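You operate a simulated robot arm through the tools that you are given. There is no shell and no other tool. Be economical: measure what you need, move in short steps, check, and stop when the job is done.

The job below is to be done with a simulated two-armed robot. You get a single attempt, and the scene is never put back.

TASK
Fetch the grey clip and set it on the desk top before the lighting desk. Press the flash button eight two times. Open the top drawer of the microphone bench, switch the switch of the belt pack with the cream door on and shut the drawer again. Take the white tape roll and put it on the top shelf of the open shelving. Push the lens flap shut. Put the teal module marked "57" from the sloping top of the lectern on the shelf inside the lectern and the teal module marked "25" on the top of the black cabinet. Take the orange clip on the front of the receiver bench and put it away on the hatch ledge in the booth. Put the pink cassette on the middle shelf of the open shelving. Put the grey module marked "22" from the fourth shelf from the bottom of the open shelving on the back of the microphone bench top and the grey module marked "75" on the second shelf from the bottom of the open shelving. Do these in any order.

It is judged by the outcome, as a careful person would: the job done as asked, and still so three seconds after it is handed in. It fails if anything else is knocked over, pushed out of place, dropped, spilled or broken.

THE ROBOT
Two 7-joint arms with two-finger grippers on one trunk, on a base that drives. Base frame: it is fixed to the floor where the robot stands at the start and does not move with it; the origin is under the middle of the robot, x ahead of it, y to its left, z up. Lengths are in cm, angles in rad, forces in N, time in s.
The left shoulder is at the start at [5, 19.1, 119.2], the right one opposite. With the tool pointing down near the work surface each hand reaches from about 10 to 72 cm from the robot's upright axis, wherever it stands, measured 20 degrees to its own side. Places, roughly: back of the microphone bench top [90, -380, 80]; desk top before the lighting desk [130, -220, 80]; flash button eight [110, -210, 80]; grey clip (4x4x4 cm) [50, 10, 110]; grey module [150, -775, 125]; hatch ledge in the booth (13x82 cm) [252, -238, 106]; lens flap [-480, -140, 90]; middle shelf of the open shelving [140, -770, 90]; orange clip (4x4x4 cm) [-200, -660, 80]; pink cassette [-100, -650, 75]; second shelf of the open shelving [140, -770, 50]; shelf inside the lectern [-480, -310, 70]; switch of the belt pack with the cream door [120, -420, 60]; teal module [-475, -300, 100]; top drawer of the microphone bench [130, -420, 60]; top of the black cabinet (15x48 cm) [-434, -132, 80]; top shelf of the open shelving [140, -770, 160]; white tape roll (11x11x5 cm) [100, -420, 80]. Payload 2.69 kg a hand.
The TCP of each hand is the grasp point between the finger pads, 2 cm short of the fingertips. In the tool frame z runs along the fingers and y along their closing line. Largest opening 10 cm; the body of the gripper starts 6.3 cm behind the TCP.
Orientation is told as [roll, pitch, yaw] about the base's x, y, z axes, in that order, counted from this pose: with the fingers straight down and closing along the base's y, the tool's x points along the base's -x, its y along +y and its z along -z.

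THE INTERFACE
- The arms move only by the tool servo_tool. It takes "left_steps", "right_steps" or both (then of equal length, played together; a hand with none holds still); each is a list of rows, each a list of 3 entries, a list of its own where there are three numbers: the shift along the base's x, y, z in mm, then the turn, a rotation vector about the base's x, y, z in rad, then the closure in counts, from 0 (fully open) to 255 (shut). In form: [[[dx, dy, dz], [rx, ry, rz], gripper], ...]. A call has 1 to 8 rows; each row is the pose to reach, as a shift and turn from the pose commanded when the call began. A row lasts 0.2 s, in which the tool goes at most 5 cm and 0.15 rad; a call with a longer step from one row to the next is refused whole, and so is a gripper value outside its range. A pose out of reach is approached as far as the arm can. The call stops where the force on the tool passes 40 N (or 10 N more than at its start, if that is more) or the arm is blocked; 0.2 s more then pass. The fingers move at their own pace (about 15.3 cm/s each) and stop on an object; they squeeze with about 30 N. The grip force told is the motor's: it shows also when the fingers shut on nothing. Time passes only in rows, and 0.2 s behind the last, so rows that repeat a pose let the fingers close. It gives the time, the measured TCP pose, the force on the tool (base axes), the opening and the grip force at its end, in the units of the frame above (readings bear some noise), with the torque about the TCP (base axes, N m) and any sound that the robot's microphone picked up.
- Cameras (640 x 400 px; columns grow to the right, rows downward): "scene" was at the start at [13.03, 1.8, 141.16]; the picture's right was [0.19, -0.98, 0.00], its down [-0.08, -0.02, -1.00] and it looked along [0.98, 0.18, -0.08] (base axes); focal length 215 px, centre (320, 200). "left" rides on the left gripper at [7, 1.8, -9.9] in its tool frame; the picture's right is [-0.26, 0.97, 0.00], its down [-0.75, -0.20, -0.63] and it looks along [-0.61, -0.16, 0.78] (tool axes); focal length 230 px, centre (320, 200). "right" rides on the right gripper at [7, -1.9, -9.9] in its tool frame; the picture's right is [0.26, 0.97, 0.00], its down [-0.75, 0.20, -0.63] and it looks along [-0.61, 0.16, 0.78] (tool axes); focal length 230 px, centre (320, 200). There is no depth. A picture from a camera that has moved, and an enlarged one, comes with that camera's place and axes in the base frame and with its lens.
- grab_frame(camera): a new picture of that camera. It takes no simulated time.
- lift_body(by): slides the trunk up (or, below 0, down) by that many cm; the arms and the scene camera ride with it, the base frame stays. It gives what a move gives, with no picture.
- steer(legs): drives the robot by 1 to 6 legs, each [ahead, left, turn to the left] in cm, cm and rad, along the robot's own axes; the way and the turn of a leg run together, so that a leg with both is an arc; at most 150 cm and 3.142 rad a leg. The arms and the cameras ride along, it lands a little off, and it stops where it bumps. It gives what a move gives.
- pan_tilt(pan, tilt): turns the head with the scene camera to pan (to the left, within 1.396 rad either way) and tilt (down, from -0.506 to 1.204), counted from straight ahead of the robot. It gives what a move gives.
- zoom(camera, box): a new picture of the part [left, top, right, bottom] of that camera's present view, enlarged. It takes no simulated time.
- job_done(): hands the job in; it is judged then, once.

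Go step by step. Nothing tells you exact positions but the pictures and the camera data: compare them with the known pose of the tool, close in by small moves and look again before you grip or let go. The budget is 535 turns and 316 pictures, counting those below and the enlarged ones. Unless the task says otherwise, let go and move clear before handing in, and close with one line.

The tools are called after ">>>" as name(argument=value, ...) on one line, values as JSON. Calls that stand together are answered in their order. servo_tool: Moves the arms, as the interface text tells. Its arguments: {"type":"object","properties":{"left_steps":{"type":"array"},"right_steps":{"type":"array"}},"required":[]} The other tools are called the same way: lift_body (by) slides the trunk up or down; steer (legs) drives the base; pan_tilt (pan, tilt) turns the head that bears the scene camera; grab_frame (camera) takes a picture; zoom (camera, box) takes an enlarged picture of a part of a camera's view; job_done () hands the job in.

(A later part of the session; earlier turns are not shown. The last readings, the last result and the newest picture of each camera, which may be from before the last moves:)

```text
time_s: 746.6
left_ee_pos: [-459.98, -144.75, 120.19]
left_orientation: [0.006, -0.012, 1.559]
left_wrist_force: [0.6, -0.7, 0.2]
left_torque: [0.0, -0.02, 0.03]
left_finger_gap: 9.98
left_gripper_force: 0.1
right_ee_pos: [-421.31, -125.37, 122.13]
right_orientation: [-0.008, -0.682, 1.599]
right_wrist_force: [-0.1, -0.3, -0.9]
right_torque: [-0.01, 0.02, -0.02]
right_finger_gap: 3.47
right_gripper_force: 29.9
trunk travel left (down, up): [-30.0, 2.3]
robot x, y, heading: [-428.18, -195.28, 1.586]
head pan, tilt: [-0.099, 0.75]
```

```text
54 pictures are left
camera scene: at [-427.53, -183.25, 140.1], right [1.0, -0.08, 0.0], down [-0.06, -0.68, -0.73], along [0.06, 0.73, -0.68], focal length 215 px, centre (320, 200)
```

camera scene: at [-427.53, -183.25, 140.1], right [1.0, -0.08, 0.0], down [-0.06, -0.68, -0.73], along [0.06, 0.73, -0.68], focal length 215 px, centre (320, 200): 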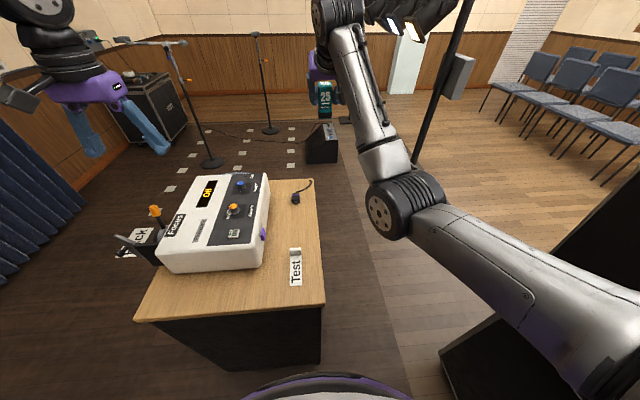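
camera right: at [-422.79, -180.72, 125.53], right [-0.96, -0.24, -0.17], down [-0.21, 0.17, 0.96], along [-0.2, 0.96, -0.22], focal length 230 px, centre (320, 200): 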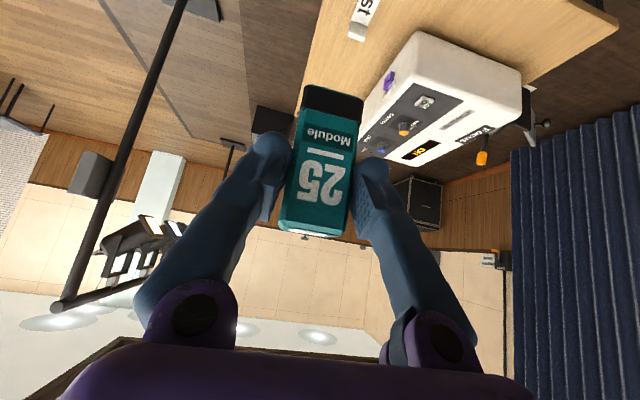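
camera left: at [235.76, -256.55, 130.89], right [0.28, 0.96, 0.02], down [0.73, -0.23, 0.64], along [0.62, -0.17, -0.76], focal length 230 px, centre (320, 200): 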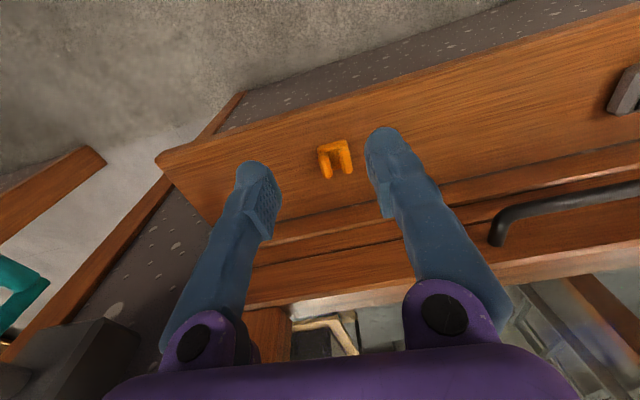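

Base touched the cabinet front; back 2 cm and rotate left 0.17 to bring the module over the free spot at ≈[−433, −128].

>>> steer(legs=[[-2.5, 0, 0], [0, 0, 0.165]])

>>> servo_tool(right_steps=[[[0, 0, -45], [0, 0, 0], 255], [[0, 0, -90], [0, 0, 0], 255], [[0, 0, -135], [0, 0, 0], 255], [[0, 0, -180], [0, 0, 0], 255], [[0, 0, -225], [0, 0, 0], 255], [[0, 0, -265], [0, 0, 0], 255]])

>>> grab_frame(camera="scene")

>>> grab_frame(camera="right")

```text
time_s: 748.1
left_ee_pos: [-467.87, -153.2, 120.16]
left_orientation: [0.005, -0.014, 1.721]
left_wrist_force: [0.5, 0.0, 0.6]
left_torque: [0.01, -0.01, 0.02]
left_finger_gap: 9.99
left_gripper_force: 0.1
right_ee_pos: [-432.66, -127.77, 122.1]
right_orientation: [-0.007, -0.682, 1.762]
right_wrist_force: [-0.7, -0.8, -0.1]
right_torque: [0.0, -0.03, -0.03]
right_finger_gap: 3.48
right_gripper_force: 30.0
trunk travel left (down, up): [-30.0, 2.3]
robot x, y, heading: [-428.33, -198.38, 1.746]
head pan, tilt: [-0.099, 0.75]
```

```text
time_s: 749.5
left_ee_pos: [-467.74, -153.1, 120.27]
left_orientation: [0.005, -0.012, 1.721]
left_wrist_force: [0.0, -0.4, 0.0]
left_torque: [-0.01, 0.0, -0.03]
left_finger_gap: 10.0
left_gripper_force: 0.0
right_ee_pos: [-432.86, -127.56, 95.87]
right_orientation: [-0.005, -0.686, 1.761]
right_wrist_force: [-0.2, -0.6, -0.2]
right_torque: [0.02, 0.01, -0.01]
right_finger_gap: 3.47
right_gripper_force: 29.9
trunk travel left (down, up): [-30.0, 2.3]
robot x, y, heading: [-428.07, -198.32, 1.755]
head pan, tilt: [-0.099, 0.75]
```

```text
53 pictures are left
camera scene: at [-429.48, -185.81, 140.11], right [1.0, 0.08, 0.0], down [0.05, -0.68, -0.73], along [-0.06, 0.73, -0.68], focal length 215 px, centre (320, 200)
```

scene: 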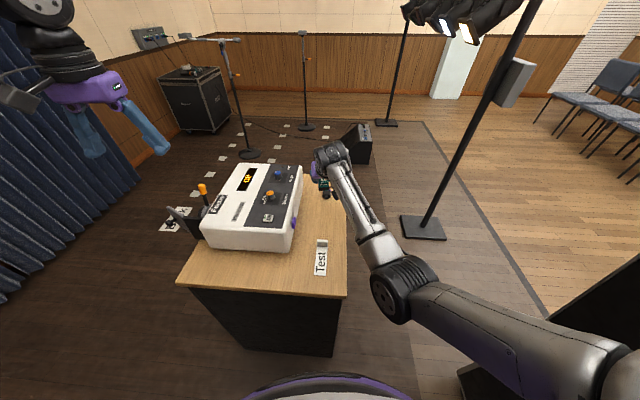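

```text
52 pictures are left
camera right: at [-428.75, -138.7, 99.21], right [-0.91, -0.37, -0.17], down [-0.23, 0.14, 0.96], along [-0.34, 0.92, -0.21], focal length 230 px, centre (320, 200)
```

right: 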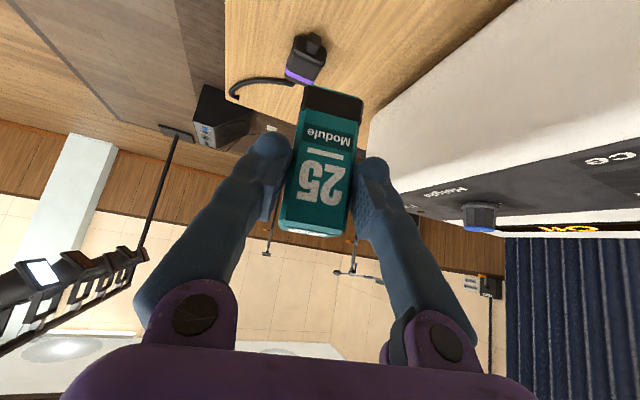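

Shift 1.5 cm right (away from the projector) and lower toward the cabinet top.

>>> servo_tool(right_steps=[[[10, 0, -20], [0, 0, 0], 255], [[15, -3, -50], [0, 0, 0], 255], [[15, -3, -80], [0, 0, 0], 255], [[15, -3, -98], [0, 0, 0], 255]])

>>> grab_frame(camera="right")

```text
time_s: 750.7
left_ee_pos: [-467.74, -153.1, 120.2]
left_orientation: [0.004, -0.012, 1.722]
left_wrist_force: [0.8, 0.2, -0.4]
left_torque: [-0.01, -0.01, 0.0]
left_finger_gap: 10.02
left_gripper_force: 0.1
right_ee_pos: [-430.74, -125.24, 90.04]
right_orientation: [-0.018, -0.751, 1.756]
right_wrist_force: [-0.6, 0.5, -0.6]
right_torque: [-0.06, 0.0, 0.04]
right_finger_gap: 3.47
right_gripper_force: 29.9
trunk travel left (down, up): [-30.0, 2.3]
robot x, y, heading: [-427.86, -198.08, 1.747]
head pan, tilt: [-0.099, 0.75]
stopped in row 4 (right hand): the arm was blocked; the commanded pose is now the measured one
```

```text
51 pictures are left
camera right: at [-426.8, -136.61, 92.73], right [-0.92, -0.35, -0.19], down [-0.23, 0.08, 0.97], along [-0.33, 0.93, -0.15], focal length 230 px, centre (320, 200)
```

right: 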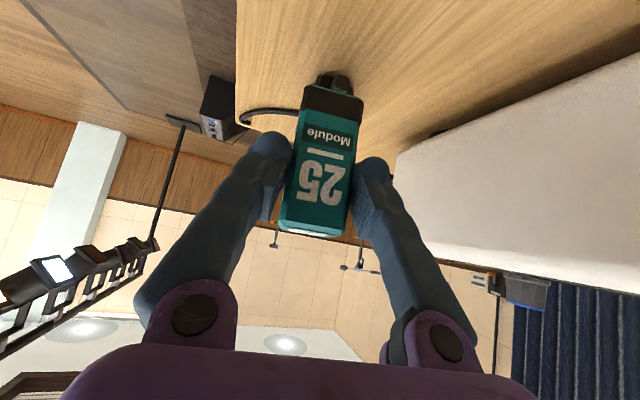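

The arm is cramped again; use the trunk to lower instead.

>>> lift_body(by=-4.5)

>>> servo_tool(right_steps=[[[-2, -10, 0], [-0.03, -0.006, 0], 255], [[-3, -20, 0], [-0.06, -0.012, 0], 255]])

>>> grab_frame(camera="right")

```text
time_s: 751.6
left_ee_pos: [-467.76, -153.36, 115.87]
left_orientation: [0.005, -0.016, 1.719]
left_wrist_force: [-0.1, -0.7, -0.4]
left_torque: [0.03, 0.02, 0.0]
left_finger_gap: 9.99
left_gripper_force: 0.0
right_ee_pos: [-430.95, -125.34, 86.31]
right_orientation: [-0.013, -0.759, 1.757]
right_wrist_force: [1.2, -6.4, 17.8]
right_torque: [0.53, 0.08, -0.07]
right_finger_gap: 3.48
right_gripper_force: 29.8
trunk travel left (down, up): [-25.5, 6.8]
robot x, y, heading: [-427.85, -198.2, 1.752]
head pan, tilt: [-0.099, 0.75]
```

```text
time_s: 752.2
left_ee_pos: [-467.72, -153.05, 115.72]
left_orientation: [0.007, -0.015, 1.721]
left_wrist_force: [0.7, -0.2, 0.4]
left_torque: [0.0, -0.02, 0.0]
left_finger_gap: 9.98
left_gripper_force: 0.1
right_ee_pos: [-430.2, -126.04, 87.2]
right_orientation: [-0.03, -0.716, 1.754]
right_wrist_force: [0.2, -1.1, -0.3]
right_torque: [0.01, -0.02, 0.02]
right_finger_gap: 3.49
right_gripper_force: 30.2
trunk travel left (down, up): [-25.5, 6.8]
robot x, y, heading: [-428.16, -197.97, 1.75]
head pan, tilt: [-0.099, 0.75]
```

```text
50 pictures are left
camera right: at [-426.41, -137.36, 90.21], right [-0.92, -0.35, -0.19], down [-0.25, 0.12, 0.96], along [-0.31, 0.93, -0.19], focal length 230 px, centre (320, 200)
```

right: 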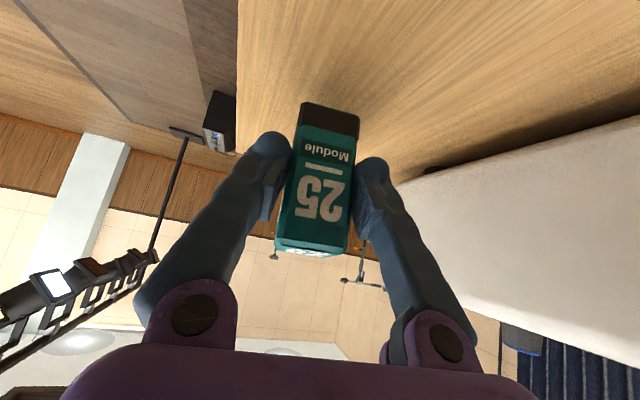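

Module touched the top before; now just above it. Lower the trunk by 1 cm to touch again.

>>> lift_body(by=-1.0)

```text
time_s: 752.8
left_ee_pos: [-467.82, -153.01, 114.71]
left_orientation: [0.005, -0.013, 1.719]
left_wrist_force: [-0.6, -0.8, -1.0]
left_torque: [-0.02, -0.04, 0.02]
left_finger_gap: 9.99
left_gripper_force: 0.1
right_ee_pos: [-430.24, -125.97, 86.2]
right_orientation: [-0.034, -0.716, 1.756]
right_wrist_force: [-0.4, 0.0, -1.0]
right_torque: [0.02, 0.03, 0.01]
right_finger_gap: 3.5
right_gripper_force: 30.4
trunk travel left (down, up): [-24.5, 7.8]
robot x, y, heading: [-427.94, -198.67, 1.754]
head pan, tilt: [-0.099, 0.75]
```

>>> lift_body(by=-0.6)

>>> zoom(camera="scene", box=[280, 130, 380, 210])

```text
time_s: 753.3
left_ee_pos: [-467.81, -153.15, 114.2]
left_orientation: [0.006, -0.015, 1.722]
left_wrist_force: [0.3, -0.2, -0.4]
left_torque: [0.01, 0.01, -0.03]
left_finger_gap: 9.98
left_gripper_force: 0.0
right_ee_pos: [-430.22, -125.99, 85.62]
right_orientation: [-0.033, -0.718, 1.757]
right_wrist_force: [0.9, 0.4, -1.1]
right_torque: [0.01, 0.02, -0.04]
right_finger_gap: 3.47
right_gripper_force: 30.4
trunk travel left (down, up): [-23.9, 8.4]
robot x, y, heading: [-428.39, -197.97, 1.753]
head pan, tilt: [-0.099, 0.75]
```

```text
5.00 times, centred on (330, 170) of scene
camera zoom: at [-429.47, -185.86, 134.0], right [1.0, 0.08, 0.0], down [0.05, -0.68, -0.73], along [-0.06, 0.73, -0.68], focal length 1076 px, centre (270, 350)
```

zoom: 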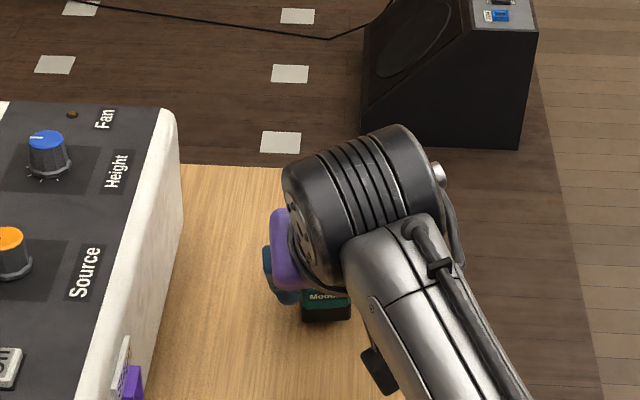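

>>> lift_body(by=-0.7)

```text
time_s: 753.9
left_ee_pos: [-467.8, -153.25, 113.47]
left_orientation: [0.006, -0.016, 1.721]
left_wrist_force: [0.6, 0.2, -0.5]
left_torque: [-0.02, -0.01, 0.01]
left_finger_gap: 9.99
left_gripper_force: 0.0
right_ee_pos: [-430.14, -126.13, 85.19]
right_orientation: [-0.034, -0.723, 1.756]
right_wrist_force: [1.2, 5.2, 18.3]
right_torque: [0.23, 0.23, -0.06]
right_finger_gap: 3.47
right_gripper_force: 30.0
trunk travel left (down, up): [-23.2, 9.1]
robot x, y, heading: [-428.13, -198.32, 1.749]
head pan, tilt: [-0.099, 0.75]
```

Contact. Open a little, then rise straight up with the trunk.

>>> servo_tool(right_steps=[[[0, 0, 0], [0, 0, 0], 200], [[0, 0, 0], [0, 0, 0], 130], [[0, 0, 0], [0, 0, 0], 115]])

>>> lift_body(by=9)

>>> grab_frame(camera="right")

```text
time_s: 754.7
left_ee_pos: [-467.73, -153.04, 113.39]
left_orientation: [0.004, -0.012, 1.719]
left_wrist_force: [0.1, 0.4, 0.1]
left_torque: [-0.02, -0.02, 0.01]
left_finger_gap: 9.95
left_gripper_force: 0.0
right_ee_pos: [-430.06, -125.97, 84.76]
right_orientation: [-0.035, -0.714, 1.755]
right_wrist_force: [-0.6, -1.1, -1.0]
right_torque: [-0.01, -0.01, -0.04]
right_finger_gap: 5.47
right_gripper_force: 0.1
trunk travel left (down, up): [-23.2, 9.1]
robot x, y, heading: [-428.28, -197.71, 1.752]
head pan, tilt: [-0.099, 0.75]
```

```text
time_s: 755.9
left_ee_pos: [-467.91, -153.19, 122.28]
left_orientation: [0.007, -0.011, 1.722]
left_wrist_force: [-0.2, -0.1, -0.2]
left_torque: [0.0, 0.0, 0.0]
left_finger_gap: 9.99
left_gripper_force: 0.1
right_ee_pos: [-430.02, -125.98, 93.59]
right_orientation: [-0.036, -0.714, 1.755]
right_wrist_force: [0.0, 0.4, -1.0]
right_torque: [-0.02, -0.01, -0.03]
right_finger_gap: 5.49
right_gripper_force: 0.1
trunk travel left (down, up): [-32.2, 0.1]
robot x, y, heading: [-428.49, -198.09, 1.748]
head pan, tilt: [-0.099, 0.75]
```

```text
48 pictures are left
camera right: at [-426.25, -137.35, 96.68], right [-0.92, -0.35, -0.2], down [-0.25, 0.12, 0.96], along [-0.31, 0.93, -0.19], focal length 230 px, centre (320, 200)
```

right: 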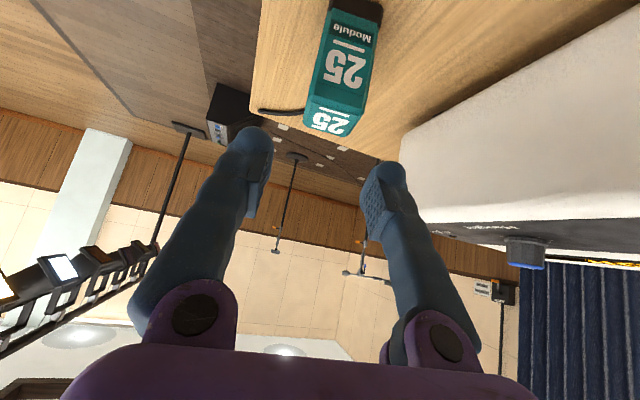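

Module 25 stands on the cabinet. Back the base away 30 cm and check the cabinet top.

>>> steer(legs=[[-20, -3, -0.15]])

>>> grab_frame(camera="scene")

```text
time_s: 757.5
left_ee_pos: [-455.64, -167.29, 122.4]
left_orientation: [0.007, -0.014, 1.572]
left_wrist_force: [1.3, -0.3, 0.7]
left_torque: [0.02, 0.06, -0.01]
left_finger_gap: 10.0
left_gripper_force: 0.1
right_ee_pos: [-414.08, -146.27, 93.7]
right_orientation: [-0.039, -0.712, 1.608]
right_wrist_force: [-1.1, -0.1, 0.4]
right_torque: [-0.01, 0.03, 0.0]
right_finger_gap: 5.5
right_gripper_force: 0.1
trunk travel left (down, up): [-32.2, 0.1]
robot x, y, heading: [-423.14, -217.61, 1.601]
head pan, tilt: [-0.099, 0.75]
```

```text
47 pictures are left
camera scene: at [-422.58, -205.36, 142.31], right [1.0, -0.07, 0.0], down [-0.05, -0.68, -0.73], along [0.05, 0.73, -0.68], focal length 215 px, centre (320, 200)
```

scene: 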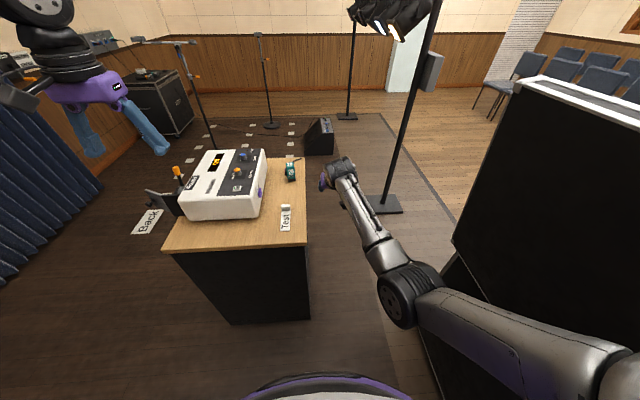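

>>> zoom(camera="scene", box=[140, 135, 320, 255])

```text
3.33 times, centred on (230, 195) of scene
camera zoom: at [-422.58, -205.36, 142.31], right [1.0, -0.07, 0.0], down [-0.05, -0.68, -0.73], along [0.05, 0.73, -0.68], focal length 717 px, centre (620, 217)
```

zoom: 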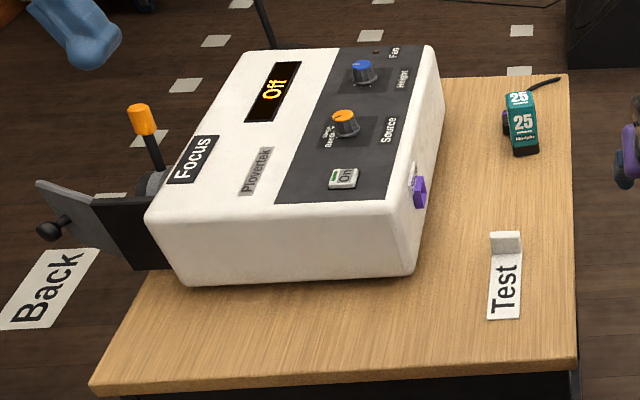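

Module 25 stands well on the cabinet. Now the lens flap, on the projector's −x side. Raise the right hand and go around the lectern again.

>>> servo_tool(right_steps=[[[0, 0, 40], [0, 0, 0], 255], [[0, 0, 85], [0, 0, 0], 255], [[0, 0, 130], [0, 0, 0], 255], [[0, 0, 175], [0, 0, 0], 255], [[0, -10, 215], [0, 0, 0], 255], [[0, -20, 255], [0, 0, 0], 255]])

>>> steer(legs=[[-8, -8, -0.015], [-108, -3, 0]])

>>> pan_tilt(pan=0.1, tilt=0.35)

>>> grab_frame(camera="scene")

```text
time_s: 759.0
left_ee_pos: [-455.57, -167.36, 122.46]
left_orientation: [0.005, -0.014, 1.572]
left_wrist_force: [0.4, -0.1, -0.2]
left_torque: [0.01, -0.02, 0.01]
left_finger_gap: 9.99
left_gripper_force: 0.0
right_ee_pos: [-414.18, -148.08, 118.97]
right_orientation: [-0.04, -0.713, 1.608]
right_wrist_force: [1.0, -0.4, 0.8]
right_torque: [-0.01, 0.01, -0.02]
right_finger_gap: 0.0
right_gripper_force: 29.9
trunk travel left (down, up): [-32.2, 0.1]
robot x, y, heading: [-423.23, -217.4, 1.6]
head pan, tilt: [-0.099, 0.75]
```

```text
time_s: 765.4
left_ee_pos: [-442.1, -281.26, 122.43]
left_orientation: [0.005, -0.013, 1.561]
left_wrist_force: [0.4, -1.0, -0.3]
left_torque: [-0.01, -0.01, 0.01]
left_finger_gap: 9.99
left_gripper_force: 0.1
right_ee_pos: [-400.3, -262.25, 118.88]
right_orientation: [-0.038, -0.712, 1.596]
right_wrist_force: [1.1, -0.3, -0.2]
right_torque: [0.0, 0.03, -0.01]
right_finger_gap: 0.0
right_gripper_force: 29.5
trunk travel left (down, up): [-32.2, 0.1]
robot x, y, heading: [-410.16, -331.59, 1.588]
head pan, tilt: [-0.099, 0.75]
```

```text
time_s: 766.3
left_ee_pos: [-442.16, -281.06, 122.39]
left_orientation: [0.005, -0.013, 1.562]
left_wrist_force: [0.1, -0.6, -0.3]
left_torque: [0.0, 0.0, 0.03]
left_finger_gap: 9.98
left_gripper_force: 0.1
right_ee_pos: [-400.44, -262.32, 118.97]
right_orientation: [-0.038, -0.713, 1.596]
right_wrist_force: [0.7, 0.6, -0.1]
right_torque: [0.0, 0.03, 0.01]
right_finger_gap: 0.0
right_gripper_force: 29.6
trunk travel left (down, up): [-32.2, 0.1]
robot x, y, heading: [-410.37, -332.17, 1.588]
head pan, tilt: [0.099, 0.351]
```

```text
45 pictures are left
camera scene: at [-411.23, -318.51, 145.86], right [0.99, 0.12, 0.0], down [0.04, -0.34, -0.94], along [-0.11, 0.93, -0.34], focal length 215 px, centre (320, 200)
```

scene: 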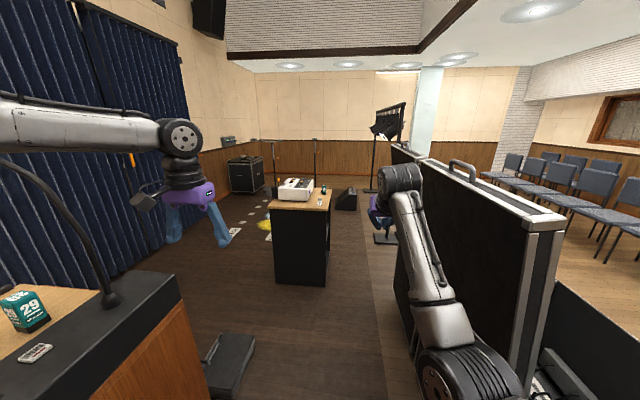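

The floor box looks unmoved. Continue around the lectern to the projector's lens side.

>>> steer(legs=[[-113, 0, 0], [0, 150, 0], [0, 30, 0], [120, 0, 0], [125, 0, 0], [0, 0, -1.57]])

>>> pan_tilt(pan=0.2, tilt=0.4)

>>> grab_frame(camera="scene")

```text
time_s: 799.4
left_ee_pos: [-632.74, -158.72, 123.16]
left_orientation: [0.025, -0.022, 1.578]
left_wrist_force: [1.0, -0.1, 0.4]
left_torque: [0.03, 0.01, 0.01]
left_finger_gap: 10.0
left_gripper_force: 0.0
right_ee_pos: [-591.71, -139.02, 119.12]
right_orientation: [-0.024, -0.716, 1.608]
right_wrist_force: [-0.2, 1.2, -0.1]
right_torque: [0.02, -0.02, 0.0]
right_finger_gap: 0.02
right_gripper_force: 29.3
trunk travel left (down, up): [-32.2, 0.1]
robot x, y, heading: [-601.27, -208.76, 1.611]
head pan, tilt: [0.099, 0.351]
stopped in leg 5: the robot was blocked; the commanded pose is now the measured one
```

```text
time_s: 800.0
left_ee_pos: [-632.87, -158.85, 123.23]
left_orientation: [0.025, -0.02, 1.577]
left_wrist_force: [0.7, -1.3, -0.4]
left_torque: [0.01, -0.03, 0.04]
left_finger_gap: 10.01
left_gripper_force: 0.1
right_ee_pos: [-591.81, -139.11, 119.12]
right_orientation: [-0.02, -0.718, 1.607]
right_wrist_force: [0.6, -0.1, 0.5]
right_torque: [0.04, 0.02, -0.02]
right_finger_gap: 0.02
right_gripper_force: 29.7
trunk travel left (down, up): [-32.2, 0.1]
robot x, y, heading: [-601.23, -208.29, 1.614]
head pan, tilt: [0.201, 0.4]
```

```text
44 pictures are left
camera scene: at [-602.06, -195.85, 145.51], right [0.97, 0.24, -0.01], down [0.08, -0.37, -0.92], along [-0.23, 0.9, -0.38], focal length 215 px, centre (320, 200)
```

scene: 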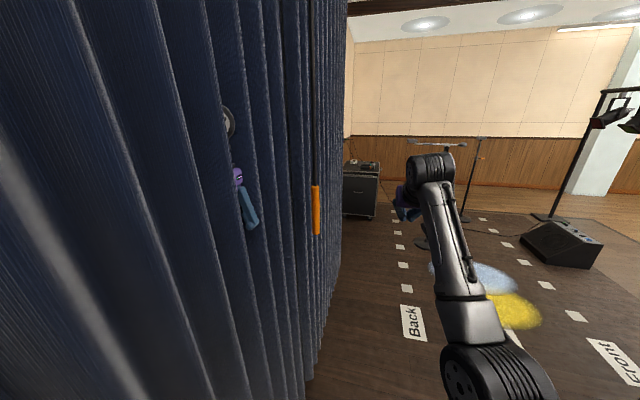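

My left arm touched the curtain. Move right 30 cm, away from it, then turn to face +x.

>>> steer(legs=[[-3, -33, 0]])

>>> grab_frame(camera="scene")

```text
time_s: 803.5
left_ee_pos: [-601.04, -159.97, 122.51]
left_orientation: [0.009, -0.018, 1.577]
left_wrist_force: [0.2, 1.2, 0.6]
left_torque: [0.04, 0.01, -0.01]
left_finger_gap: 9.98
left_gripper_force: 0.1
right_ee_pos: [-559.73, -140.42, 118.94]
right_orientation: [-0.038, -0.712, 1.617]
right_wrist_force: [-0.9, 0.2, -0.3]
right_torque: [0.02, -0.01, 0.01]
right_finger_gap: 0.0
right_gripper_force: 29.3
trunk travel left (down, up): [-32.2, 0.1]
robot x, y, heading: [-568.03, -210.09, 1.611]
head pan, tilt: [0.201, 0.4]
```

```text
43 pictures are left
camera scene: at [-570.45, -197.06, 145.41], right [0.97, 0.24, 0.0], down [0.09, -0.38, -0.92], along [-0.22, 0.9, -0.39], focal length 215 px, centre (320, 200)
```

scene: 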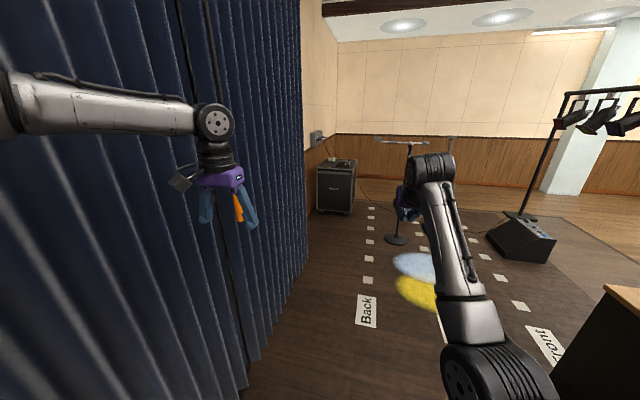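

>>> steer(legs=[[0, 0, -1.4]])

>>> pan_tilt(pan=0.6, tilt=0.6)

>>> grab_frame(camera="scene")

```text
time_s: 807.3
left_ee_pos: [-524.66, -169.04, 122.55]
left_orientation: [0.01, -0.015, 0.187]
left_wrist_force: [0.8, 0.6, -0.1]
left_torque: [0.04, 0.01, 0.0]
left_finger_gap: 9.99
left_gripper_force: 0.0
right_ee_pos: [-497.96, -206.19, 118.88]
right_orientation: [-0.037, -0.712, 0.224]
right_wrist_force: [0.8, -0.1, -0.1]
right_torque: [0.0, 0.02, 0.02]
right_finger_gap: 0.01
right_gripper_force: 29.6
trunk travel left (down, up): [-32.2, 0.1]
robot x, y, heading: [-568.0, -210.11, 0.217]
head pan, tilt: [0.201, 0.4]
```

```text
time_s: 808.2
left_ee_pos: [-524.63, -168.94, 122.5]
left_orientation: [0.008, -0.015, 0.187]
left_wrist_force: [0.3, -0.2, -0.2]
left_torque: [0.0, -0.01, 0.0]
left_finger_gap: 9.99
left_gripper_force: 0.0
right_ee_pos: [-498.01, -206.14, 119.07]
right_orientation: [-0.037, -0.713, 0.222]
right_wrist_force: [0.9, 0.2, 0.0]
right_torque: [0.02, -0.04, -0.02]
right_finger_gap: 0.04
right_gripper_force: 29.3
trunk travel left (down, up): [-32.2, 0.1]
robot x, y, heading: [-568.11, -209.96, 0.217]
head pan, tilt: [0.6, 0.6]
```

```text
42 pictures are left
camera scene: at [-558.16, -202.75, 143.6], right [0.73, -0.68, 0.0], down [-0.39, -0.41, -0.83], along [0.56, 0.6, -0.56], focal length 215 px, centre (320, 200)
```

scene: 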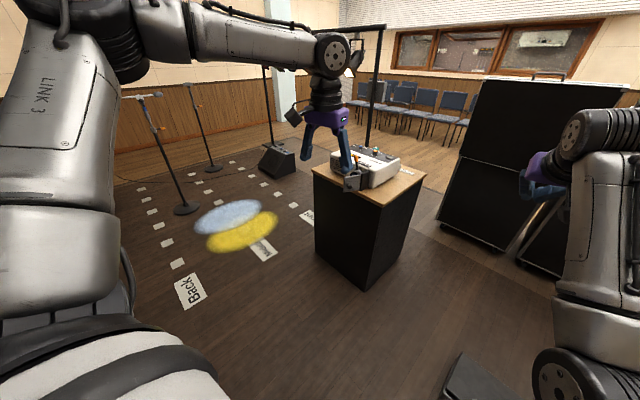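

>>> zoom(camera="scene", box=[310, 130, 430, 220])

>>> grab_frame(camera="left")

```text
4.44 times, centred on (370, 175) of scene
camera zoom: at [-558.16, -202.75, 143.6], right [0.73, -0.68, 0.0], down [-0.39, -0.41, -0.83], along [0.56, 0.6, -0.56], focal length 956 px, centre (98, 311)
```

zoom: 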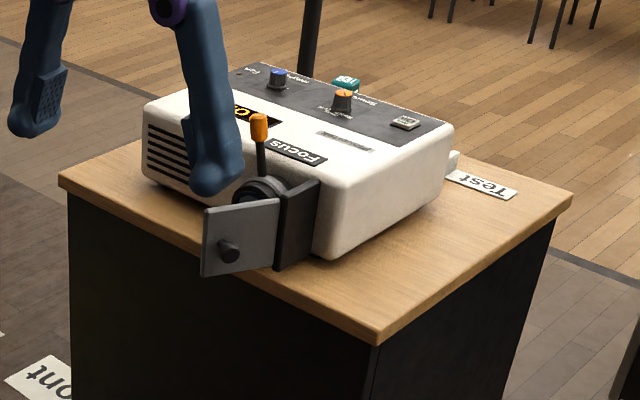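

```text
40 pictures are left
camera left: at [-531.91, -168.56, 132.14], right [0.07, 1.0, 0.01], down [0.77, -0.07, 0.64], along [0.64, -0.04, -0.77], focal length 230 px, centre (320, 200)
```

left: 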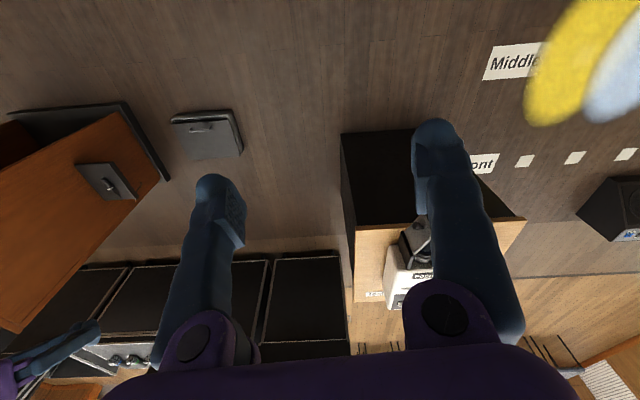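

The flap is hinged at ≈[−475.5, −146.7], its free end at ≈[−484, −142.3], z≈85–93; it must swing toward +y/+x. Reposition so the right hand can push it.

>>> steer(legs=[[0, 0, 0.53], [30, 7, 0]])

>>> servo_tool(right_steps=[[[-10, -10, -10], [0.06, -0.08, 0], 255], [[-20, -20, -30], [0.13, -0.16, 0], 255], [[-25, -25, -60], [0.2, -0.25, 0], 255], [[-25, -25, -90], [0.27, -0.34, 0], 255], [[-25, -25, -120], [0.32, -0.36, 0], 255]])

>>> pan_tilt(pan=0.1, tilt=0.6)

>>> grab_frame(camera="scene")

```text
time_s: 811.8
left_ee_pos: [-534.0, -127.21, 122.68]
left_orientation: [0.01, -0.015, 0.713]
left_wrist_force: [-0.1, 0.1, -0.2]
left_torque: [0.0, 0.01, 0.03]
left_finger_gap: 9.97
left_gripper_force: 0.1
right_ee_pos: [-492.17, -145.89, 118.95]
right_orientation: [-0.039, -0.712, 0.752]
right_wrist_force: [0.3, -0.1, 0.2]
right_torque: [-0.02, 0.01, -0.03]
right_finger_gap: 0.0
right_gripper_force: 29.5
trunk travel left (down, up): [-32.2, 0.1]
robot x, y, heading: [-550.75, -184.53, 0.743]
head pan, tilt: [0.6, 0.6]
```

```text
time_s: 812.8
left_ee_pos: [-533.94, -127.17, 122.67]
left_orientation: [0.009, -0.016, 0.715]
left_wrist_force: [-0.6, -0.1, -0.1]
left_torque: [-0.05, 0.01, 0.01]
left_finger_gap: 10.0
left_gripper_force: 0.0
right_ee_pos: [-492.33, -147.75, 120.57]
right_orientation: [-0.202, -1.331, 0.878]
right_wrist_force: [-0.2, 0.1, -0.3]
right_torque: [0.03, -0.02, -0.06]
right_finger_gap: 0.0
right_gripper_force: 30.1
trunk travel left (down, up): [-32.2, 0.1]
robot x, y, heading: [-550.68, -184.76, 0.744]
head pan, tilt: [0.6, 0.6]
stopped in row 5 (right hand): the arm was blocked; the commanded pose is now the measured one
```

```text
time_s: 813.8
left_ee_pos: [-533.98, -127.14, 122.58]
left_orientation: [0.011, -0.013, 0.713]
left_wrist_force: [-0.1, 0.0, -0.7]
left_torque: [0.02, -0.02, -0.01]
left_finger_gap: 9.99
left_gripper_force: 0.1
right_ee_pos: [-492.27, -147.67, 120.41]
right_orientation: [-0.198, -1.331, 0.88]
right_wrist_force: [0.4, 0.2, 0.9]
right_torque: [-0.03, 0.0, -0.01]
right_finger_gap: 0.01
right_gripper_force: 29.4
trunk travel left (down, up): [-32.2, 0.1]
robot x, y, heading: [-550.87, -184.65, 0.744]
head pan, tilt: [0.099, 0.6]
```

```text
39 pictures are left
camera scene: at [-541.96, -175.27, 143.59], right [0.75, -0.66, 0.0], down [-0.38, -0.42, -0.83], along [0.55, 0.62, -0.56], focal length 215 px, centre (320, 200)
```

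scene: 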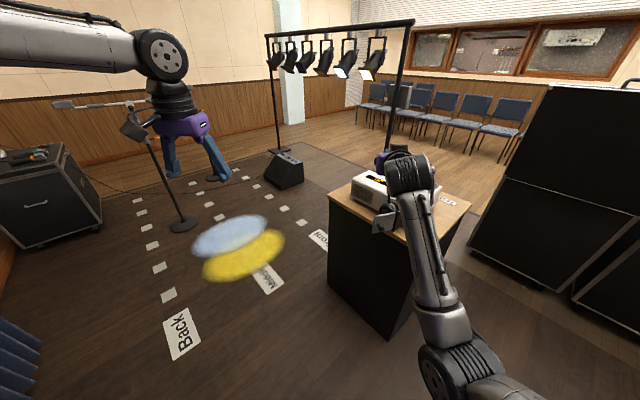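

Back the base 10 cm and lower the trunk so the pitched hand is in a comfortable range.

>>> steer(legs=[[-10, 0, 0]])

>>> lift_body(by=-28)

>>> servo_tool(right_steps=[[[20, 15, 0], [0, 0, -0.05], 255], [[40, 25, -5], [0.03, 0, -0.1], 255], [[60, 35, -10], [0.06, 0.03, -0.15], 255]])

>>> zoom(camera="scene", box=[320, 130, 480, 250])

```text
time_s: 814.9
left_ee_pos: [-541.28, -133.92, 122.67]
left_orientation: [0.009, -0.015, 0.716]
left_wrist_force: [0.6, -0.6, 0.6]
left_torque: [0.01, 0.01, -0.01]
left_finger_gap: 10.0
left_gripper_force: 0.2
right_ee_pos: [-499.6, -154.46, 120.59]
right_orientation: [-0.197, -1.329, 0.876]
right_wrist_force: [-0.4, 0.3, 1.0]
right_torque: [0.04, 0.0, 0.0]
right_finger_gap: 0.0
right_gripper_force: 30.0
trunk travel left (down, up): [-32.2, 0.1]
robot x, y, heading: [-557.99, -191.46, 0.748]
head pan, tilt: [0.099, 0.6]
```

```text
time_s: 817.8
left_ee_pos: [-541.11, -133.94, 94.56]
left_orientation: [0.008, -0.015, 0.715]
left_wrist_force: [0.2, -0.2, -0.8]
left_torque: [0.02, 0.03, 0.05]
left_finger_gap: 10.01
left_gripper_force: 0.0
right_ee_pos: [-499.57, -154.43, 92.65]
right_orientation: [-0.196, -1.329, 0.876]
right_wrist_force: [0.4, 0.2, -0.1]
right_torque: [0.01, 0.0, -0.01]
right_finger_gap: 0.01
right_gripper_force: 29.6
trunk travel left (down, up): [-4.2, 28.1]
robot x, y, heading: [-558.32, -191.88, 0.743]
head pan, tilt: [0.099, 0.6]
```

```text
time_s: 818.5
left_ee_pos: [-541.14, -133.87, 94.44]
left_orientation: [0.009, -0.017, 0.715]
left_wrist_force: [0.3, 0.0, -0.2]
left_torque: [-0.01, 0.03, 0.0]
left_finger_gap: 9.99
left_gripper_force: 0.1
right_ee_pos: [-493.61, -150.94, 91.46]
right_orientation: [0.091, -1.344, 0.444]
right_wrist_force: [0.1, 0.0, 0.5]
right_torque: [0.01, -0.01, 0.01]
right_finger_gap: 0.0
right_gripper_force: 30.0
trunk travel left (down, up): [-4.2, 28.1]
robot x, y, heading: [-557.74, -191.45, 0.749]
head pan, tilt: [0.099, 0.6]
```

```text
3.33 times, centred on (400, 190) of scene
camera zoom: at [-549.23, -181.97, 115.59], right [0.75, -0.66, 0.0], down [-0.38, -0.42, -0.82], along [0.55, 0.62, -0.57], focal length 717 px, centre (53, 233)
```

zoom: 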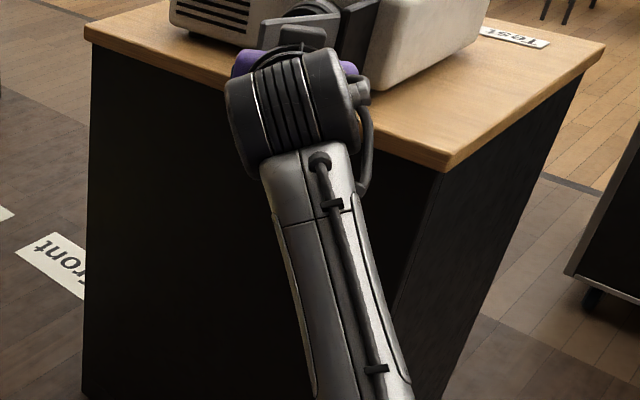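

>>> grab_frame(camera="right")

```text
37 pictures are left
camera right: at [-502.23, -158.18, 87.04], right [-0.55, 0.81, -0.23], down [-0.48, -0.07, 0.88], along [0.69, 0.59, 0.42], focal length 230 px, centre (320, 200)
```

right: 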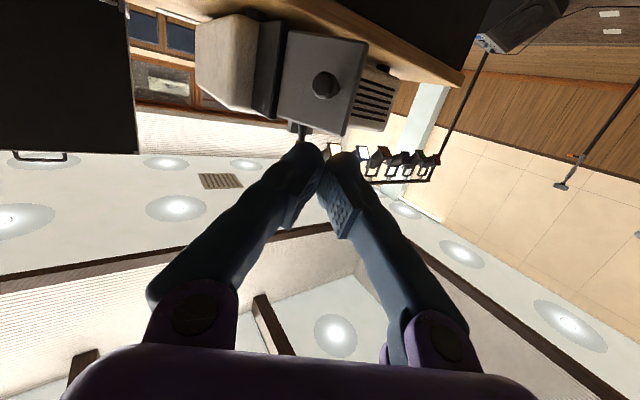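

The right camera shows the flap plate and knob clearly, centre ≈[−482, −144.6, 86.6]. Bring the fingertips to a pre-contact point beside its free half.

>>> servo_tool(right_steps=[[[40, 12, -15], [0, 0, 0], 255], [[80, 30, -30], [0, 0, 0], 255]])

>>> grab_frame(camera="right")

```text
time_s: 819.1
left_ee_pos: [-541.16, -133.87, 94.44]
left_orientation: [0.009, -0.017, 0.713]
left_wrist_force: [0.1, -0.4, -0.4]
left_torque: [0.01, -0.02, 0.01]
left_finger_gap: 9.98
left_gripper_force: 0.1
right_ee_pos: [-485.67, -147.89, 88.56]
right_orientation: [0.089, -1.343, 0.448]
right_wrist_force: [0.5, -0.4, -0.2]
right_torque: [-0.02, 0.0, 0.02]
right_finger_gap: 0.0
right_gripper_force: 29.6
trunk travel left (down, up): [-4.2, 28.1]
robot x, y, heading: [-557.93, -191.49, 0.744]
head pan, tilt: [0.099, 0.6]
```

```text
36 pictures are left
camera right: at [-494.32, -155.17, 83.98], right [-0.55, 0.81, -0.23], down [-0.48, -0.07, 0.88], along [0.69, 0.59, 0.42], focal length 230 px, centre (320, 200)
```

right: 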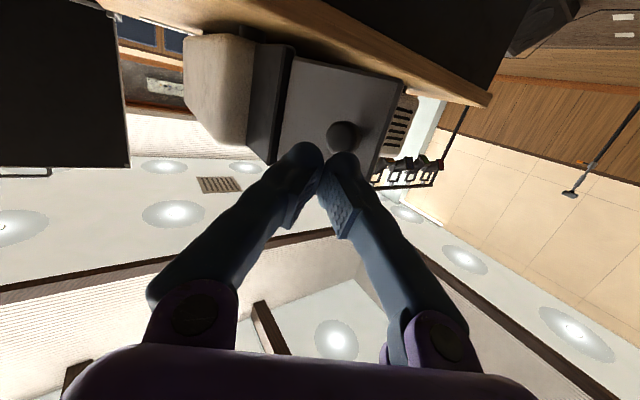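

Shift the tip slightly toward the free end and 1.2 cm up (to clear the knob), then push by driving forward.

>>> servo_tool(right_steps=[[[-7, 10, 11], [0, 0, 0], 255]])

>>> steer(legs=[[5, 0, 0]])

>>> grab_frame(camera="right")

```text
time_s: 819.5
left_ee_pos: [-541.21, -133.91, 94.37]
left_orientation: [0.008, -0.016, 0.714]
left_wrist_force: [-0.4, 0.0, 0.2]
left_torque: [0.01, 0.0, -0.01]
left_finger_gap: 10.01
left_gripper_force: 0.1
right_ee_pos: [-486.42, -146.88, 89.68]
right_orientation: [0.091, -1.344, 0.448]
right_wrist_force: [0.0, 0.4, 0.4]
right_torque: [0.0, 0.01, -0.04]
right_finger_gap: 0.0
right_gripper_force: 29.4
trunk travel left (down, up): [-4.2, 28.1]
robot x, y, heading: [-558.25, -191.27, 0.744]
head pan, tilt: [0.099, 0.6]
```

```text
time_s: 820.5
left_ee_pos: [-537.42, -130.48, 94.55]
left_orientation: [0.008, -0.016, 0.714]
left_wrist_force: [-0.1, 0.1, 0.2]
left_torque: [0.01, 0.03, -0.03]
left_finger_gap: 9.97
left_gripper_force: 0.0
right_ee_pos: [-482.76, -143.51, 89.61]
right_orientation: [0.086, -1.342, 0.451]
right_wrist_force: [0.0, -0.3, -0.6]
right_torque: [0.01, 0.0, 0.02]
right_finger_gap: 0.0
right_gripper_force: 29.6
trunk travel left (down, up): [-4.2, 28.1]
robot x, y, heading: [-554.48, -187.94, 0.746]
head pan, tilt: [0.099, 0.6]
```

```text
35 pictures are left
camera right: at [-491.34, -150.77, 85.09], right [-0.55, 0.81, -0.23], down [-0.48, -0.07, 0.88], along [0.69, 0.59, 0.42], focal length 230 px, centre (320, 200)
```

right: 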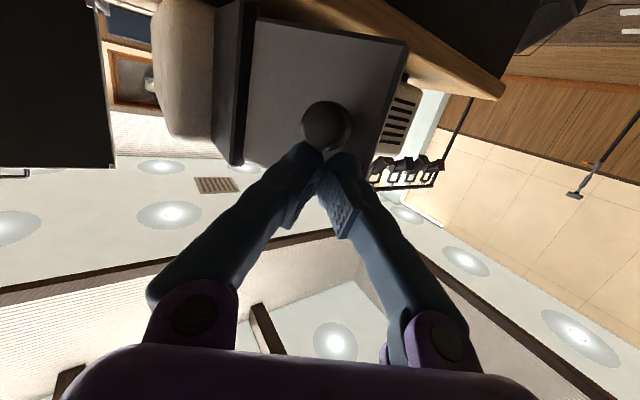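

Now push with the arm along the flap's closing direction.

>>> servo_tool(right_steps=[[[12, 13, 0], [0, 0, 0], 255], [[24, 26, 0], [0, 0, 0], 255], [[38, 36, 0], [0, 0, 0], 255]])

>>> grab_frame(camera="right")

```text
time_s: 821.3
left_ee_pos: [-537.5, -130.53, 94.52]
left_orientation: [0.009, -0.016, 0.715]
left_wrist_force: [-0.2, -0.4, -0.5]
left_torque: [0.01, 0.0, 0.0]
left_finger_gap: 9.98
left_gripper_force: 0.1
right_ee_pos: [-478.64, -140.29, 89.69]
right_orientation: [0.094, -1.343, 0.446]
right_wrist_force: [0.5, -0.6, -1.2]
right_torque: [-0.03, -0.02, -0.01]
right_finger_gap: 0.0
right_gripper_force: 29.2
right hand out of reach, approached as far as the arm can: row 3
trunk travel left (down, up): [-4.2, 28.1]
robot x, y, heading: [-554.71, -187.74, 0.744]
head pan, tilt: [0.099, 0.6]
```

```text
34 pictures are left
camera right: at [-487.32, -147.59, 85.19], right [-0.55, 0.81, -0.23], down [-0.48, -0.07, 0.88], along [0.69, 0.59, 0.42], focal length 230 px, centre (320, 200)
```

right: 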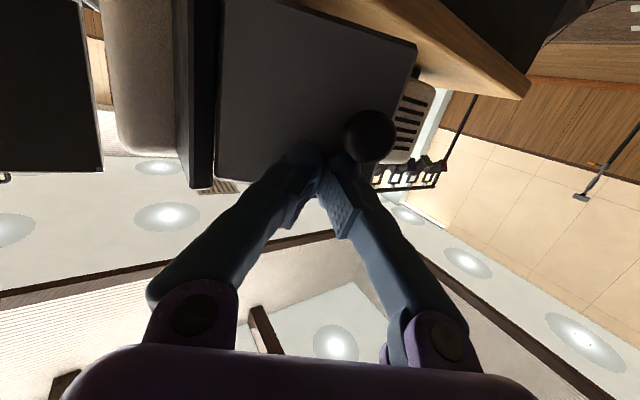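

The view suggests the flap has swung. Retract the hand and look.

>>> servo_tool(right_steps=[[[-30, -30, 0], [0, 0, 0], 255], [[-60, -60, 0], [0, 0, 0], 255], [[-80, -90, 0], [0, 0, 0], 255]])

>>> grab_frame(camera="right")

>>> zoom(camera="scene", box=[320, 110, 480, 230])

```text
time_s: 821.6
left_ee_pos: [-537.38, -130.41, 94.38]
left_orientation: [0.01, -0.014, 0.712]
left_wrist_force: [0.7, -0.1, -0.5]
left_torque: [0.0, 0.02, -0.01]
left_finger_gap: 9.99
left_gripper_force: 0.1
right_ee_pos: [-479.34, -140.93, 89.14]
right_orientation: [-0.007, -1.337, 0.549]
right_wrist_force: [0.8, -1.1, 3.9]
right_torque: [0.01, -0.02, -0.03]
right_finger_gap: 0.0
right_gripper_force: 29.5
trunk travel left (down, up): [-4.2, 28.1]
robot x, y, heading: [-554.41, -187.89, 0.74]
head pan, tilt: [0.099, 0.6]
stopped in row 1 (right hand): the force on the tool passed its limit at 62 N (the readings are from after the stop); the commanded pose is now the measured one
```

```text
33 pictures are left
camera right: at [-487.93, -148.32, 84.74], right [-0.55, 0.8, -0.25], down [-0.48, -0.05, 0.88], along [0.68, 0.6, 0.41], focal length 230 px, centre (320, 200)
```

right: 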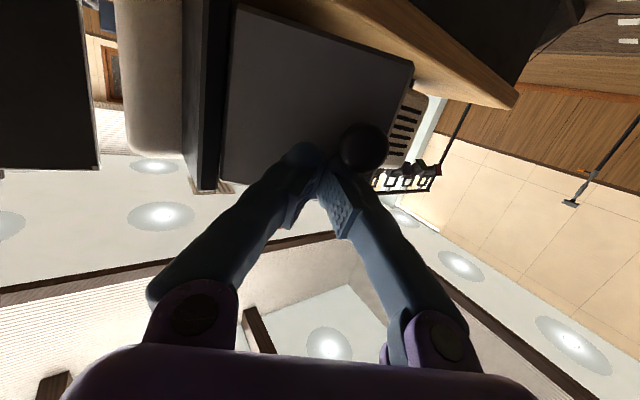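

```text
3.33 times, centred on (400, 170) of scene
camera zoom: at [-545.47, -178.53, 115.58], right [0.75, -0.66, 0.0], down [-0.38, -0.42, -0.82], along [0.55, 0.62, -0.57], focal length 717 px, centre (53, 300)
```

zoom: 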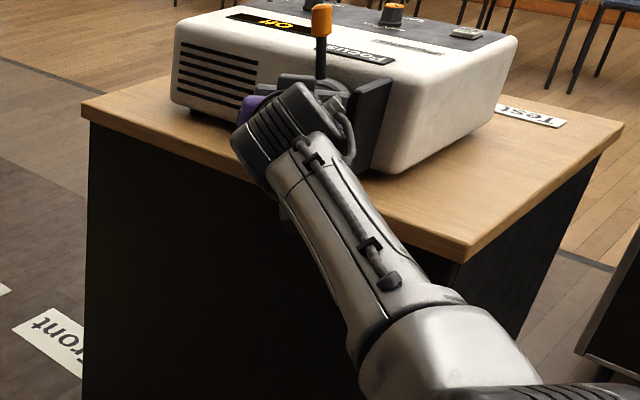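

>>> servo_tool(right_steps=[[[-10, -5, 2], [0, 0, 0], 255], [[-22, -11, 4], [0, 0, 0], 255], [[-36, -18, 6], [0, 0, 0], 255], [[-50, -26, 8], [0, 0, 0], 255]])

```text
time_s: 822.6
left_ee_pos: [-537.51, -130.43, 94.52]
left_orientation: [0.009, -0.017, 0.713]
left_wrist_force: [0.2, -0.5, 0.2]
left_torque: [-0.02, -0.05, -0.03]
left_finger_gap: 10.02
left_gripper_force: 0.0
right_ee_pos: [-484.47, -143.45, 89.86]
right_orientation: [-0.009, -1.334, 0.552]
right_wrist_force: [0.1, -0.1, -0.8]
right_torque: [0.01, -0.01, -0.01]
right_finger_gap: 0.01
right_gripper_force: 29.6
trunk travel left (down, up): [-4.2, 28.1]
robot x, y, heading: [-554.47, -187.9, 0.746]
head pan, tilt: [0.099, 0.6]
```

Free now. Back the base 12 cm and look at the flap.

>>> steer(legs=[[-12, 0, 0]])

>>> grab_frame(camera="right")

>>> zoom(camera="scene", box=[320, 110, 480, 230])

```text
time_s: 823.8
left_ee_pos: [-546.52, -138.57, 94.51]
left_orientation: [0.009, -0.015, 0.717]
left_wrist_force: [0.6, -0.7, 0.1]
left_torque: [0.01, -0.04, -0.02]
left_finger_gap: 10.01
left_gripper_force: 0.0
right_ee_pos: [-493.38, -151.35, 90.0]
right_orientation: [-0.006, -1.335, 0.554]
right_wrist_force: [-0.3, -0.3, -1.0]
right_torque: [-0.01, 0.02, 0.01]
right_finger_gap: 0.0
right_gripper_force: 29.4
trunk travel left (down, up): [-4.2, 28.1]
robot x, y, heading: [-563.07, -196.46, 0.745]
head pan, tilt: [0.099, 0.6]
```

```text
31 pictures are left
camera right: at [-501.88, -158.81, 85.45], right [-0.55, 0.79, -0.25], down [-0.48, -0.06, 0.88], along [0.68, 0.61, 0.41], focal length 230 px, centre (320, 200)
```

right: 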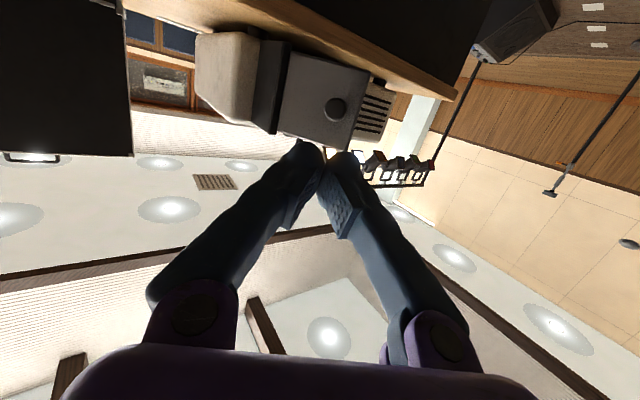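

```text
3.33 times, centred on (400, 170) of scene
camera zoom: at [-554.41, -186.73, 115.6], right [0.75, -0.66, 0.0], down [-0.37, -0.42, -0.83], along [0.55, 0.62, -0.56], focal length 717 px, centre (53, 300)
```

zoom: 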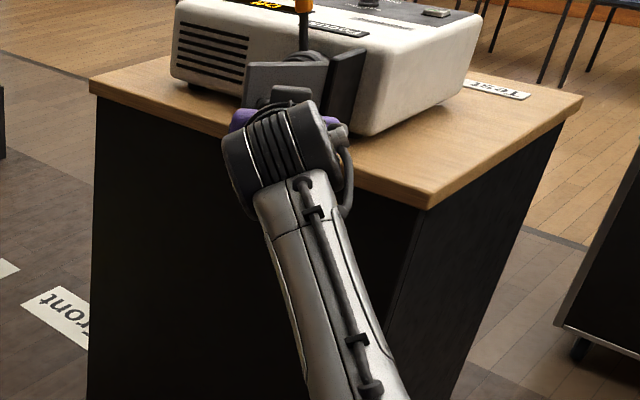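

The knob's offset shows the flap is now about closed. I'll make sure by pressing it once more straight toward +x until it resists.

>>> steer(legs=[[15, 0, 0]])

>>> servo_tool(right_steps=[[[10, 2, 0], [0, 0, 0], 255], [[20, 4, 0], [0, 0, 0], 255], [[30, 5, 0], [0, 0, 0], 255], [[40, 5, 0], [0, 0, 0], 255], [[50, 5, 0], [0, 0, 0], 255], [[60, 5, 0], [0, 0, 0], 255]])

>>> grab_frame(camera="right")

```text
time_s: 825.2
left_ee_pos: [-535.61, -128.35, 94.44]
left_orientation: [0.01, -0.014, 0.716]
left_wrist_force: [0.2, -0.7, 0.2]
left_torque: [-0.04, 0.03, 0.0]
left_finger_gap: 10.0
left_gripper_force: 0.2
right_ee_pos: [-482.39, -141.08, 89.82]
right_orientation: [-0.006, -1.333, 0.553]
right_wrist_force: [-0.1, 0.0, 0.2]
right_torque: [0.04, -0.02, -0.01]
right_finger_gap: 0.0
right_gripper_force: 29.5
trunk travel left (down, up): [-4.2, 28.1]
robot x, y, heading: [-552.03, -186.32, 0.752]
head pan, tilt: [0.099, 0.6]
```

```text
time_s: 826.6
left_ee_pos: [-535.62, -128.4, 94.48]
left_orientation: [0.01, -0.018, 0.718]
left_wrist_force: [0.4, -0.5, -0.2]
left_torque: [-0.01, 0.05, -0.01]
left_finger_gap: 9.96
left_gripper_force: 0.1
right_ee_pos: [-476.35, -140.57, 89.82]
right_orientation: [-0.001, -1.335, 0.55]
right_wrist_force: [-0.3, 0.0, -0.9]
right_torque: [0.03, 0.01, -0.01]
right_finger_gap: 0.0
right_gripper_force: 29.6
trunk travel left (down, up): [-4.2, 28.1]
robot x, y, heading: [-552.02, -185.74, 0.749]
head pan, tilt: [0.099, 0.6]
```

```text
29 pictures are left
camera right: at [-484.94, -148.01, 85.42], right [-0.55, 0.79, -0.25], down [-0.48, -0.06, 0.88], along [0.68, 0.61, 0.41], focal length 230 px, centre (320, 200)
```

right: 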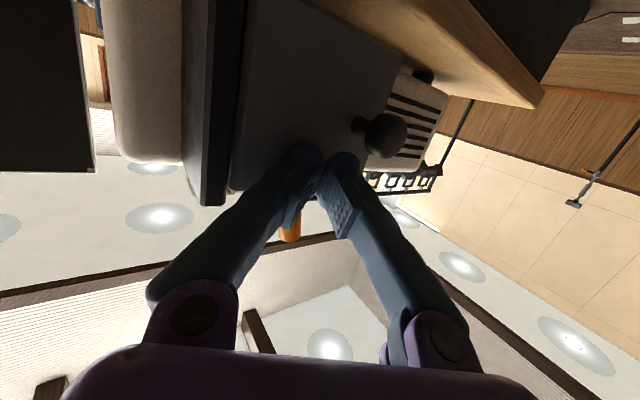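

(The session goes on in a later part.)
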